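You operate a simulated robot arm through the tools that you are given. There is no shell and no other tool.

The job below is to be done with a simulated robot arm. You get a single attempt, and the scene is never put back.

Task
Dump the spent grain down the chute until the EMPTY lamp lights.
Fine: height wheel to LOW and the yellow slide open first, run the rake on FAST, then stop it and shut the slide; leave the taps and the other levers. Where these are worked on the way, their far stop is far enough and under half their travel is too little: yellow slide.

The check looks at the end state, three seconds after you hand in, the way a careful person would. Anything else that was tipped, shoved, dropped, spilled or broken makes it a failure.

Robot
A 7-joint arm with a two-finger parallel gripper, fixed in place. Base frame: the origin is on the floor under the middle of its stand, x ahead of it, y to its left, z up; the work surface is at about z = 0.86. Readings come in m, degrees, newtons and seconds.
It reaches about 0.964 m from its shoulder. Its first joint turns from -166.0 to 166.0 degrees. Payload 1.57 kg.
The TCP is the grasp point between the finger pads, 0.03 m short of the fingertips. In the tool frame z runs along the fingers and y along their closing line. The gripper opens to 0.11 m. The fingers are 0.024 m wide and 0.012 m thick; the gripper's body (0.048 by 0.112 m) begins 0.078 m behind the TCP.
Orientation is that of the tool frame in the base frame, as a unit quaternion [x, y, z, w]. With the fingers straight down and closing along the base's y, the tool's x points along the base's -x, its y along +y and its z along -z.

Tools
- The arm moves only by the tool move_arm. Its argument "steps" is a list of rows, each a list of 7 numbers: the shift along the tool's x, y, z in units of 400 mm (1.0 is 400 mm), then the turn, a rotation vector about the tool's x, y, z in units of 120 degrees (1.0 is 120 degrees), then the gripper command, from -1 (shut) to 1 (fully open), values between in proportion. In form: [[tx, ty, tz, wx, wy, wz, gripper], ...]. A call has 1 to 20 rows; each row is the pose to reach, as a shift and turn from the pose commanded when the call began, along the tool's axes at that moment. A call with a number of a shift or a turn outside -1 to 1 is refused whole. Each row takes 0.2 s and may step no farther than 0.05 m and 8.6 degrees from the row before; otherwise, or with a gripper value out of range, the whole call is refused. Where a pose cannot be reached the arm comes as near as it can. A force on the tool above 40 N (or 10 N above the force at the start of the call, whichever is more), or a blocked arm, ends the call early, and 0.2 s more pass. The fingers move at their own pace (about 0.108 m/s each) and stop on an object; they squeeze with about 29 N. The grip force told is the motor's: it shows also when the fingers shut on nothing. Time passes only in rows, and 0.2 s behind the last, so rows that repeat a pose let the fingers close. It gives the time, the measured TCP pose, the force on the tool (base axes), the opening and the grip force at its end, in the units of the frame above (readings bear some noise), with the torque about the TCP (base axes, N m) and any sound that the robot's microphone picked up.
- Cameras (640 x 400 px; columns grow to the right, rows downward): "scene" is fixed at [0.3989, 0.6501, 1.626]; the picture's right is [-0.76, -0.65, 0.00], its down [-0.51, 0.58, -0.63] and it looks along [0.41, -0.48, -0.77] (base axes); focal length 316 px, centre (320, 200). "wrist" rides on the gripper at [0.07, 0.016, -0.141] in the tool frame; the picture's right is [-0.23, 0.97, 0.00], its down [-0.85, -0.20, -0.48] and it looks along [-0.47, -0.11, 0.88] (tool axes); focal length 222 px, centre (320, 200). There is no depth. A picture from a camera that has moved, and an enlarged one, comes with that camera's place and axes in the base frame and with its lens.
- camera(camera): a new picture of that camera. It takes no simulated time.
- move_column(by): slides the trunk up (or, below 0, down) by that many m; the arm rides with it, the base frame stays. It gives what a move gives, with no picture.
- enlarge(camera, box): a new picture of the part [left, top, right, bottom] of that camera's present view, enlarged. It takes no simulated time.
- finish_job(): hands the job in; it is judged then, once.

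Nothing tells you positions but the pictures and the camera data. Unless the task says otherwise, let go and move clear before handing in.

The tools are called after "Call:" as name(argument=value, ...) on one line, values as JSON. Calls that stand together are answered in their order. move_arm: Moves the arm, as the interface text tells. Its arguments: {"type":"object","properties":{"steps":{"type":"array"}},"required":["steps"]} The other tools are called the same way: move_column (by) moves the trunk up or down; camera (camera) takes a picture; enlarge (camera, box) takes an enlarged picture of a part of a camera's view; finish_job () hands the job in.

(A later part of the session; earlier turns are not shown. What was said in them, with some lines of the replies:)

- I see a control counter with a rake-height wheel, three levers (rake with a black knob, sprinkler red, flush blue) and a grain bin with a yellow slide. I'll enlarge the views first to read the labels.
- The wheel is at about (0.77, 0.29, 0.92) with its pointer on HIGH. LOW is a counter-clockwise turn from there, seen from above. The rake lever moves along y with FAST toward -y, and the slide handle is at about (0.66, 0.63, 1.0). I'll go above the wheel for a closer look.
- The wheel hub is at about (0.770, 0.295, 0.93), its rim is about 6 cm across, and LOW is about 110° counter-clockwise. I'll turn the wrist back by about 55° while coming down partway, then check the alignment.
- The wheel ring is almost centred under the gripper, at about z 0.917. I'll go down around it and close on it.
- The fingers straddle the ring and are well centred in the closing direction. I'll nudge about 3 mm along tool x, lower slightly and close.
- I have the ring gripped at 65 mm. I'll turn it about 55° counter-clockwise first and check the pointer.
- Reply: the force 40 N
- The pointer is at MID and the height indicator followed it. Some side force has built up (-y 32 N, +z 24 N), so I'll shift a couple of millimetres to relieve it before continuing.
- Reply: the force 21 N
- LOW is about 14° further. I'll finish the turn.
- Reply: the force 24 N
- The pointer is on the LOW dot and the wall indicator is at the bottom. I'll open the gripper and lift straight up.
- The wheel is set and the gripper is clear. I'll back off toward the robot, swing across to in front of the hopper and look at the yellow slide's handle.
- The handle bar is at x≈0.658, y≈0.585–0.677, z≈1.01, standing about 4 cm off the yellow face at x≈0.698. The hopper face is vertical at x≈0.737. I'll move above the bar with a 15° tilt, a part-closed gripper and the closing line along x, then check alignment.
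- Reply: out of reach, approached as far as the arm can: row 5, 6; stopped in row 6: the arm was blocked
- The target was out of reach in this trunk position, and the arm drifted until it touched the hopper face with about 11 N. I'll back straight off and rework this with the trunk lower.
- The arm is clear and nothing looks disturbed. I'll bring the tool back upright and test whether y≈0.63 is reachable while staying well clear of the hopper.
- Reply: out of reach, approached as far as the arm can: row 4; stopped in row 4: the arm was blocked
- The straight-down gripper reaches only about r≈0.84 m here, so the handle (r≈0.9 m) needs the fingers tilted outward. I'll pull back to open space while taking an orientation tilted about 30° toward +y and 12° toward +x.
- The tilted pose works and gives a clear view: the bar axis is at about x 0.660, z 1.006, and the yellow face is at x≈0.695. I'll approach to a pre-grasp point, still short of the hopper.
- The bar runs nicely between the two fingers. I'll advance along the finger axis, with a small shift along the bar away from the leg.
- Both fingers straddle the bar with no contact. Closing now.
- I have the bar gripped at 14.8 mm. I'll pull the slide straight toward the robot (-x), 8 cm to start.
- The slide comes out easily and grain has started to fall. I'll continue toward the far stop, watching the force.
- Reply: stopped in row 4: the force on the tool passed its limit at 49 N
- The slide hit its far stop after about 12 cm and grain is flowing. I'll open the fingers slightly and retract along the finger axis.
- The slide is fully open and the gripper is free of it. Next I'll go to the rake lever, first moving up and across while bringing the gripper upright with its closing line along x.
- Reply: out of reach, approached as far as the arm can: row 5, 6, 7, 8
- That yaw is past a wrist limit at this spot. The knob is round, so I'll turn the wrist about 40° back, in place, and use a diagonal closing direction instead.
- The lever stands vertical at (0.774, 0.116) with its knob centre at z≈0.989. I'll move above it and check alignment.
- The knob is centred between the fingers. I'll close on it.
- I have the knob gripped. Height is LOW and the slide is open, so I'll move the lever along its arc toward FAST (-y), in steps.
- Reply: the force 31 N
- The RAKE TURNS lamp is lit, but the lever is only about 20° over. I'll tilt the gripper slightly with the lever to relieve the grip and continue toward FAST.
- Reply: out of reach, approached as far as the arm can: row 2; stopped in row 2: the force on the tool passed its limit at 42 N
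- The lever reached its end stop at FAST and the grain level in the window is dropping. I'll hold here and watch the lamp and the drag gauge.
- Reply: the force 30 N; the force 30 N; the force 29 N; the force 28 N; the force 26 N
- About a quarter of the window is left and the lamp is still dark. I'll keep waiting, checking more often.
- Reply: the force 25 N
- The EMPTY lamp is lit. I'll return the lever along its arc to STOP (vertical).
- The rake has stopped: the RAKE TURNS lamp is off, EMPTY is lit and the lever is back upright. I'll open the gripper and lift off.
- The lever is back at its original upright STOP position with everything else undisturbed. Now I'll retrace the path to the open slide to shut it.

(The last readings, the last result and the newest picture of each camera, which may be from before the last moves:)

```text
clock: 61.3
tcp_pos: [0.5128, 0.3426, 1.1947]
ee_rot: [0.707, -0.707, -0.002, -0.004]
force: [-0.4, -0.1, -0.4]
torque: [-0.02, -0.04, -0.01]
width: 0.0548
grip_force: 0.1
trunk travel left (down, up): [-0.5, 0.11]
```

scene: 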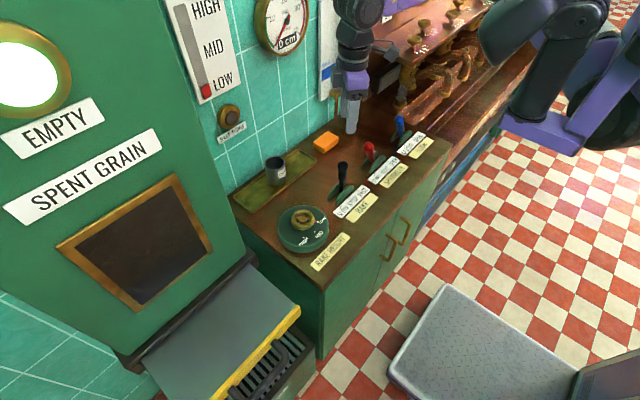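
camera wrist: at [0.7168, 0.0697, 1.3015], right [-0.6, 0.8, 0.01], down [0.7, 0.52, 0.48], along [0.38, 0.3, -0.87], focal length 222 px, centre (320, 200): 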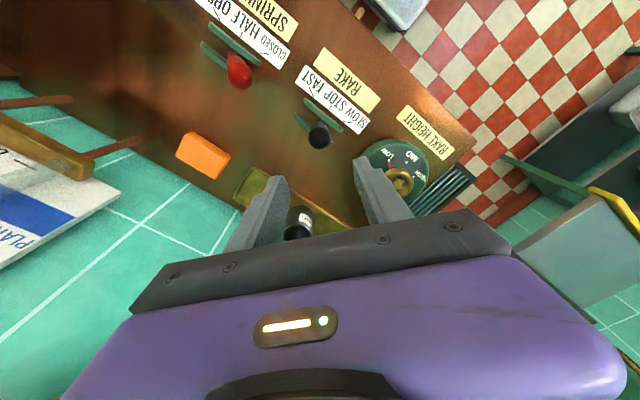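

Call:
move_arm(steps=[[-0.083, -0.003, 0.0, 0.0136, -0.0345, -0.0039, -0.2], [-0.165, -0.005, 0.03, 0.0271, -0.069, -0.0078, -0.45], [-0.248, -0.008, 0.08, 0.0407, -0.1035, -0.0117, -0.45], [-0.331, -0.011, 0.13, 0.0543, -0.138, -0.0157, -0.45], [-0.413, -0.013, 0.18, 0.0679, -0.1724, -0.0196, -0.45], [-0.496, -0.016, 0.23, 0.0814, -0.2069, -0.0235, -0.45], [-0.5785, -0.0185, 0.279, 0.095, -0.2414, -0.0274, -0.45], [-0.5785, -0.0185, 0.279, 0.095, -0.2414, -0.0274, -0.45]])

Call:
enlarge(camera="wrist", box=[170, 40, 420, 250])

Call:
camera(camera="scene")

```text
clock: 63.1
tcp_pos: [0.5201, 0.5743, 1.0881]
ee_rot: [0.701, -0.659, -0.109, -0.25]
force: [-0.2, -1.2, 0.1]
torque: [0.02, 0.0, 0.03]
width: 0.0303
grip_force: 0.0
trunk travel left (down, up): [-0.5, 0.11]
```

```text
1.90 times, centred on (295, 145) of wrist
camera zoom: at [0.4882, 0.4446, 1.1712], right [-0.98, 0.19, -0.09], down [0.02, 0.51, 0.86], along [0.21, 0.84, -0.5], focal length 423 px, centre (368, 305)
```

zoom: 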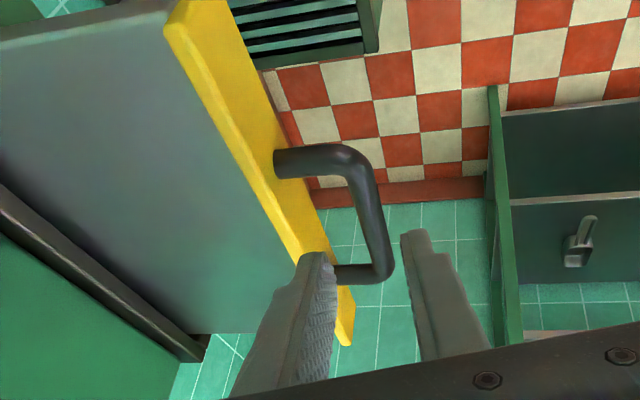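

```text
taken
```

scene: 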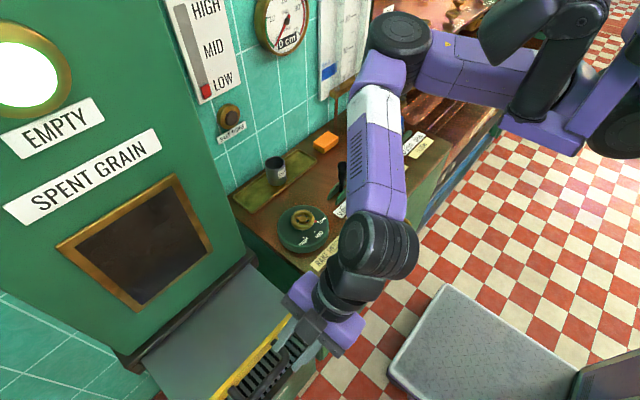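

The handle is lined up between the fingers, with its bar now at x≈0.540. I'll advance along the finger axis and close on it.

Call:
move_arm(steps=[[0.005, -0.004, 0.05, 0, 0, 0, -0.45], [0.005, -0.004, 0.1, 0, 0, 0, -0.45], [0.005, -0.004, 0.14, 0, 0, 0, -0.45], [0.005, -0.004, 0.175, 0, 0, 0, -0.45], [0.005, -0.004, 0.2, 0, 0, 0, -0.45], [0.005, -0.004, 0.2, 0, 0, 0, -0.45]])

Call:
enlarge(camera="wrist", box=[170, 40, 420, 250])

```text
clock: 64.5
tcp_pos: [0.5364, 0.6145, 1.0156]
ee_rot: [0.701, -0.659, -0.109, -0.25]
force: [-0.1, 1.2, -0.4]
torque: [-0.03, -0.01, -0.02]
width: 0.03
grip_force: 0.2
trunk travel left (down, up): [-0.5, 0.11]
```

```text
1.90 times, centred on (295, 145) of wrist
camera zoom: at [0.5039, 0.4844, 1.0998], right [-0.98, 0.19, -0.09], down [0.02, 0.51, 0.86], along [0.21, 0.84, -0.5], focal length 423 px, centre (368, 305)
```

zoom: 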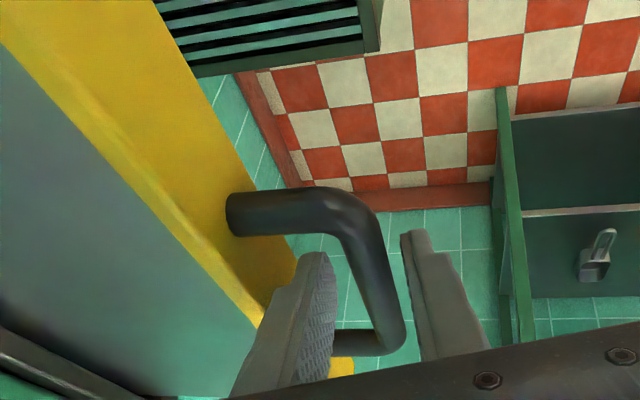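

Call:
move_arm(steps=[[0, 0, 0, 0, 0, 0, -1], [0, 0, 0, 0, 0, 0, -1], [0, 0, 0, 0, 0, 0, -1], [0.0052, -0.049, 0.0089, 0, 0, 0, -1], [0.0105, -0.098, 0.0177, 0, 0, 0, -1], [0.0157, -0.147, 0.0266, 0, 0, 0, -1], [0.021, -0.196, 0.0355, 0, 0, 0, -1], [0.0262, -0.245, 0.0444, 0, 0, 0, -1]])

Call:
camera(camera="scene")

Call:
camera(camera="wrist")

```text
clock: 66.3
tcp_pos: [0.6356, 0.6143, 1.0167]
ee_rot: [0.7, -0.659, -0.109, -0.252]
force: [0.1, 4.2, 2.2]
torque: [0.0, 0.03, 0.81]
width: 0.0149
grip_force: 30.6
trunk travel left (down, up): [-0.5, 0.11]
```

```text
taken
```

scene: 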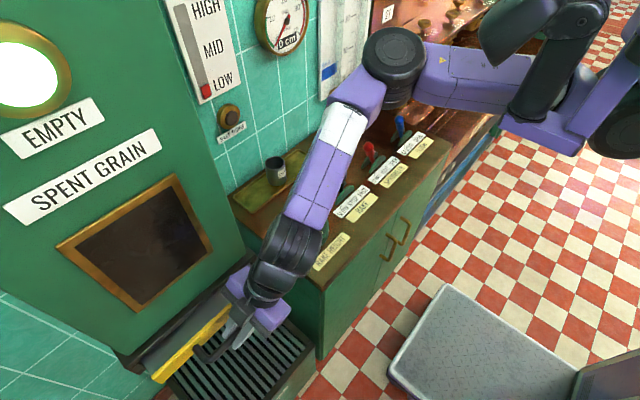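

```text
taken
camera wrist: at [0.6034, 0.4841, 1.0991], right [-0.98, 0.19, -0.09], down [0.02, 0.51, 0.86], along [0.21, 0.84, -0.5], focal length 222 px, centre (320, 200)
```

wrist: 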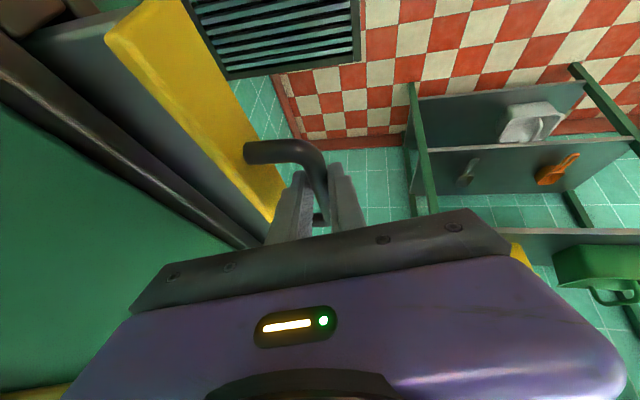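

Call:
move_arm(steps=[[0.0026, -0.0245, 0.0044, 0, 0, 0, -1], [0.0039, -0.0367, 0.0067, 0, 0, 0, -1], [0.0052, -0.049, 0.0089, 0, 0, 0, -1], [0.0058, -0.055, 0.01, 0, 0, 0, -1], [0.0065, -0.0612, 0.0111, 0, 0, 0, -1], [0.0072, -0.0673, 0.0122, 0, 0, 0, -1]])

Call:
camera(camera="scene")

Call:
camera(camera="wrist")

```text
clock: 67.8
tcp_pos: [0.6545, 0.6152, 1.0154]
ee_rot: [0.703, -0.658, -0.112, -0.246]
force: [-9.2, -10.1, 8.8]
torque: [-0.12, 0.16, 0.0]
width: 0.0151
grip_force: 31.3
trunk travel left (down, up): [-0.5, 0.11]
stopped in row 6: the force on the tool passed its limit at 41 N (the readings are from after the stop); the commanded pose is now the measured one
```

```text
taken
```

scene: 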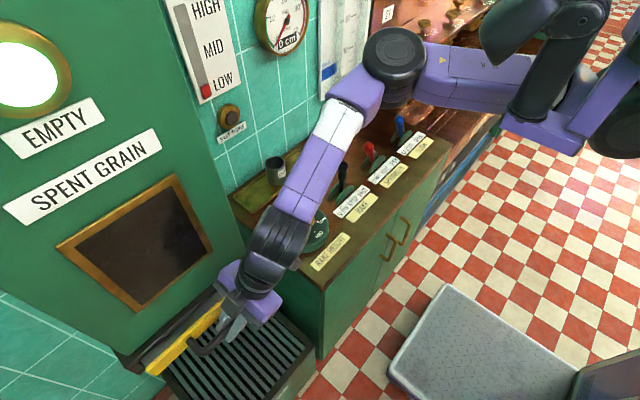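

```text
taken
camera wrist: at [0.6245, 0.4843, 1.1], right [-0.98, 0.18, -0.08], down [0.02, 0.51, 0.86], along [0.2, 0.84, -0.5], focal length 222 px, centre (320, 200)
```

wrist: 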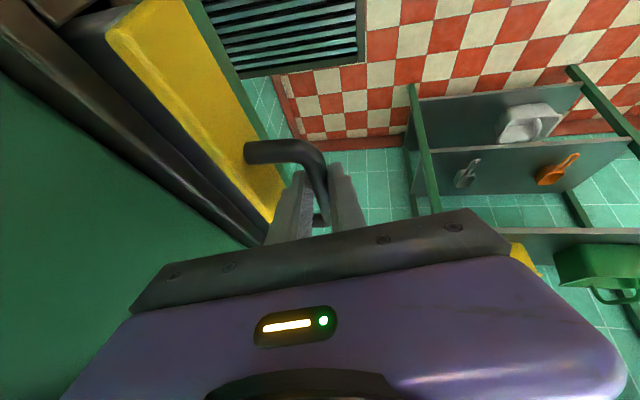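

The slide hit its closed stop at the same position it started from. I'll release and retract along the finger axis.

Call:
move_arm(steps=[[0, 0, 0, 0, 0, 0, -0.5], [0, 0, 0, 0, 0, 0, -0.5], [0, 0, -0.05, 0, 0, 0, -0.5], [0, 0, -0.11, 0, 0, 0, -0.5], [0, 0, -0.2, 0, 0, 0, -0.5], [0.005, 0.08, -0.26, 0, 0, 0, -0.5], [0.01, 0.17, -0.3, 0, 0, 0, -0.5], [0.015, 0.26, -0.32, 0, 0, 0, -0.5]])

Call:
camera(camera="scene")

Call:
camera(camera="wrist")

Call:
enlarge(camera="scene", box=[110, 240, 330, 400])

```text
clock: 69.6
tcp_pos: [0.5338, 0.5446, 1.1008]
ee_rot: [0.703, -0.658, -0.113, -0.245]
force: [0.1, 0.6, -0.6]
torque: [0.01, 0.03, 0.02]
width: 0.0275
grip_force: 0.0
trunk travel left (down, up): [-0.5, 0.11]
```

```text
taken
```

scene: 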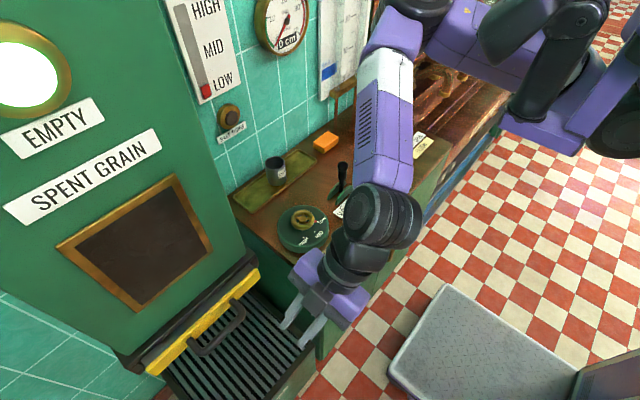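

```text
taken
camera wrist: at [0.5037, 0.4146, 1.1845], right [-0.98, 0.19, -0.08], down [0.02, 0.51, 0.86], along [0.2, 0.84, -0.5], focal length 222 px, centre (320, 200)
```

wrist: 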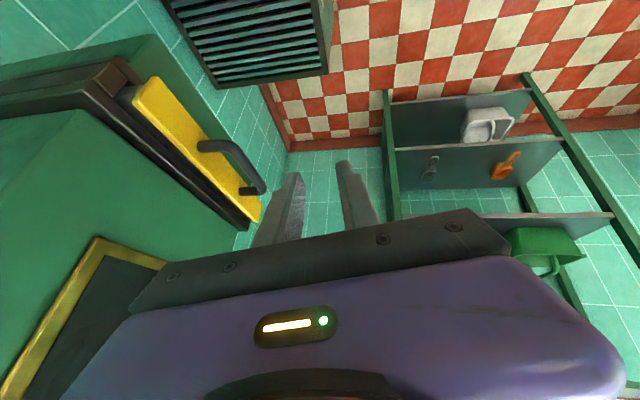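

```text
2.50 times, centred on (220, 320) of scene
camera zoom: at [0.3989, 0.6501, 1.626], right [-0.76, -0.65, 0.0], down [-0.51, 0.58, -0.63], along [0.41, -0.48, -0.77], focal length 791 px, centre (570, -100)
```

zoom: 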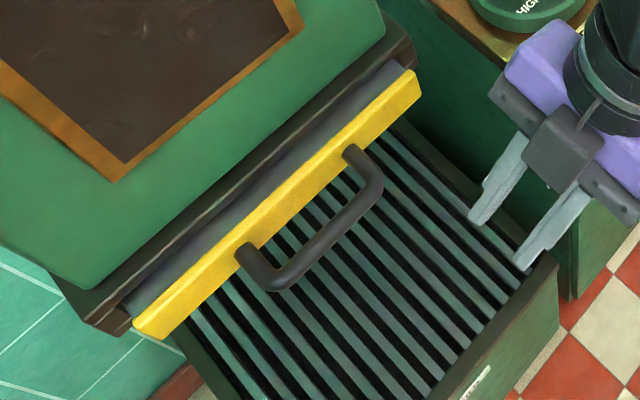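

The slide is shut exactly as at the start, with the EMPTY lamp lit and the rake stopped. I'll move the arm well clear and do a final check.

Call:
move_arm(steps=[[0.0475, -0.002, -0.085, 0, 0, 0, -0.3], [0.095, -0.003, -0.17, 0, 0, 0, 0], [0.1425, -0.005, -0.255, 0, 0, 0, 0], [0.19, -0.007, -0.34, 0, 0, 0, 0], [0.2375, -0.008, -0.425, 0, 0, 0, 0], [0.285, -0.01, -0.51, 0, 0, 0, 0], [0.285, -0.01, -0.51, 0, 0, 0, 0]])

Call:
camera(camera="scene")

Call:
enlarge(camera="scene", box=[220, 100, 460, 290])

Call:
enlarge(camera="scene", box=[0, 0, 240, 330])

Call:
enlarge(camera="scene", box=[150, 0, 400, 150])

```text
clock: 71.2
tcp_pos: [0.5402, 0.3184, 1.1746]
ee_rot: [-0.685, 0.696, 0.078, 0.198]
force: [0.3, 0.4, 0.4]
torque: [-0.05, 0.02, -0.03]
width: 0.0552
grip_force: 0.0
trunk travel left (down, up): [-0.5, 0.11]
stopped in row 7: the arm was blocked; the commanded pose is now the measured one
```

```text
taken
```

scene: 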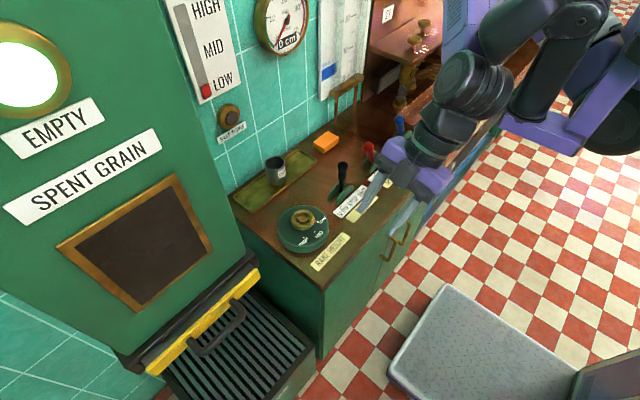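

```text
2.11 times, centred on (340, 195) of scene
camera zoom: at [0.3989, 0.6501, 1.626], right [-0.76, -0.65, 0.0], down [-0.51, 0.58, -0.63], along [0.41, -0.48, -0.77], focal length 666 px, centre (278, 210)
```

zoom: 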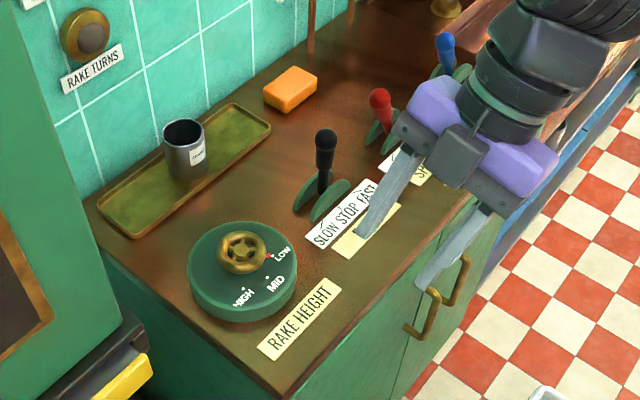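

```text
1.21 times, centred on (120, 165) of scene
camera zoom: at [0.3989, 0.6501, 1.626], right [-0.76, -0.65, 0.0], down [-0.51, 0.58, -0.63], along [0.41, -0.48, -0.77], focal length 383 px, centre (562, 242)
```

zoom: 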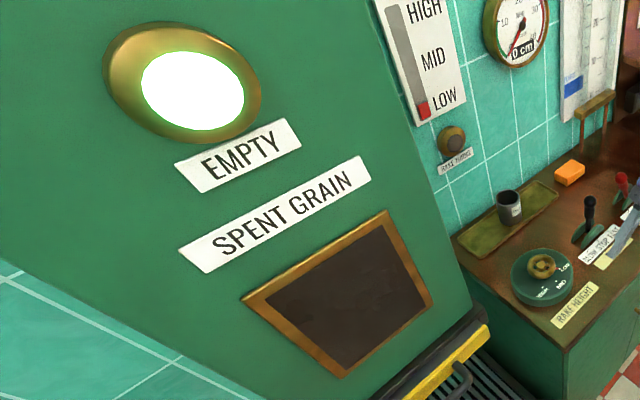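

```text
2.56 times, centred on (275, 75) of scene
camera zoom: at [0.3989, 0.6501, 1.626], right [-0.76, -0.65, 0.0], down [-0.51, 0.58, -0.63], along [0.41, -0.48, -0.77], focal length 810 px, centre (435, 520)
```

zoom: 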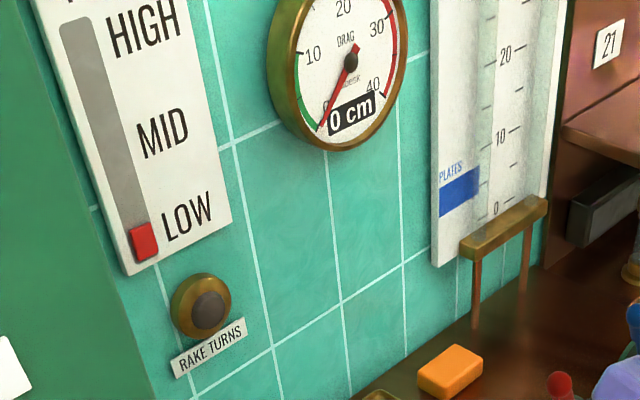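

The final move ended early as "blocked" with no tool force, so before handing in I want to see whether any arm link is near something.

Call:
enlarge(camera="scene", box=[360, 0, 640, 170])

Call:
camera(camera="wrist")

Call:
enlarge(camera="scene", box=[360, 60, 480, 180])

```text
2.29 times, centred on (500, 85) of scene
camera zoom: at [0.3989, 0.6501, 1.626], right [-0.76, -0.65, 0.0], down [-0.51, 0.58, -0.63], along [0.41, -0.48, -0.77], focal length 723 px, centre (-91, 463)
```

zoom: 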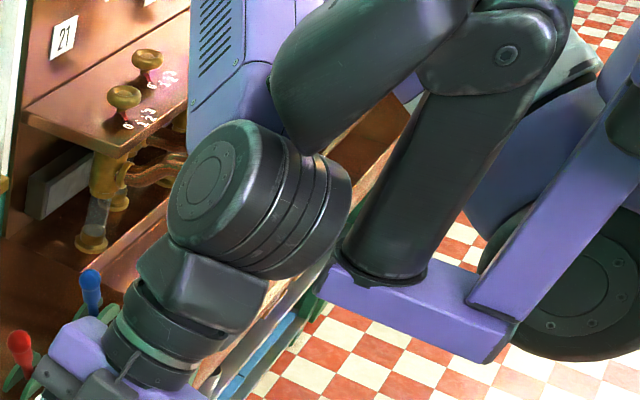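

```text
taken
camera wrist: at [0.5025, 0.2019, 1.2728], right [-0.96, 0.26, -0.07], down [0.1, 0.6, 0.8], along [0.25, 0.76, -0.6], focal length 222 px, centre (320, 200)
```

wrist: 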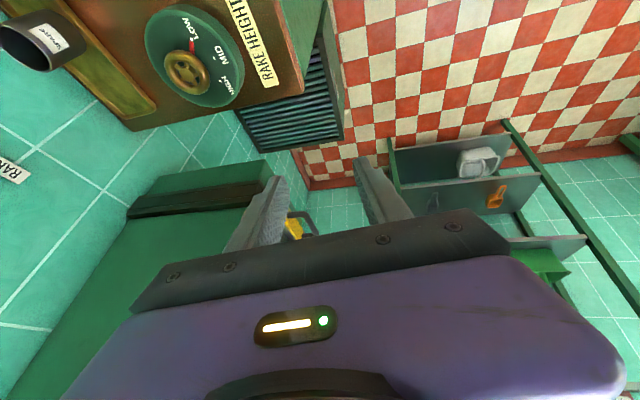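

```text
3.33 times, centred on (420, 120) of scene
camera zoom: at [0.3989, 0.6501, 1.626], right [-0.76, -0.65, 0.0], down [-0.51, 0.58, -0.63], along [0.41, -0.48, -0.77], focal length 1054 px, centre (-13, 467)
```

zoom: 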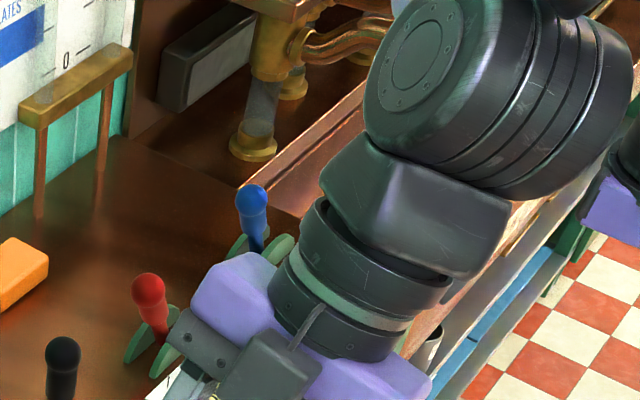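

The block looks like the wrist folding against the robot's own upper arm. The levers, taps, cup and sponge are all where they were. I'll move out a little so nothing is pressed.

Call:
move_arm(steps=[[-0.077, 0.02, 0.0288, 0, 0, 0, 0], [-0.155, 0.041, 0.0577, 0, 0, 0, 0], [-0.232, 0.0615, 0.0865, 0, 0, 0, 0], [-0.232, 0.0615, 0.0865, 0, 0, 0, 0]])

Call:
camera(camera="scene")

Call:
enlarge(camera="scene", box=[220, 60, 460, 290])

```text
clock: 72.2
tcp_pos: [0.5198, 0.4172, 1.175]
ee_rot: [-0.685, 0.696, 0.079, 0.199]
force: [-0.1, 0.4, 0.3]
torque: [0.01, 0.0, 0.04]
width: 0.0551
grip_force: 0.0
trunk travel left (down, up): [-0.5, 0.11]
```

```text
taken
```

scene: 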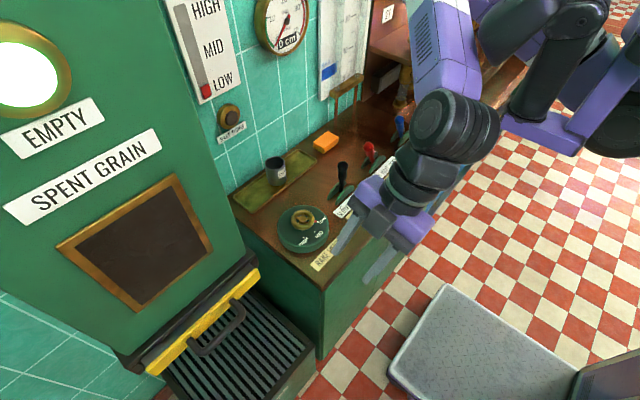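

```text
1.74 times, centred on (340, 175) of scene
camera zoom: at [0.3989, 0.6501, 1.626], right [-0.76, -0.65, 0.0], down [-0.51, 0.58, -0.63], along [0.41, -0.48, -0.77], focal length 550 px, centre (285, 244)
```

zoom: 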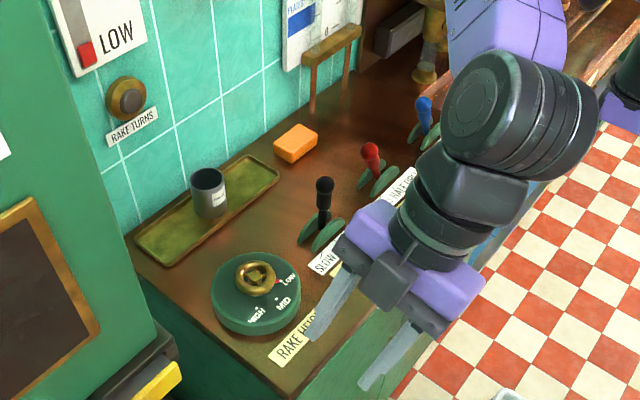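

The EMPTY lamp is lit, the rake is at STOP with its lamp off, the slide is shut and the wheel is on LOW. Nothing else has moved, and the arm is free and clear, so I'm handing in.

Call:
finish_job()

```text
The job is handed in.
```

The spent grain is dumped: the EMPTY lamp is lit and the window shows no grain left. I have handed the job in; no result came back.

- **Height wheel:** turned to LOW before the rake started, and left there.
- **Yellow slide:** pulled out to its far stop before the rake ran, then pushed back to its closed stop at the end.
- **Rake:** run on FAST until the lamp lit, then put back to STOP. The RAKE TURNS lamp is off.
- **Everything else:** I did not work the taps or the sprinkler and flush levers. In the final pictures the cup, tray and sponge are where they started, and the gripper is open and clear.

On the first try at the slide handle, the gripper brushed the hopper face at about 11 N. I backed off at once, and the pictures showed no damage.
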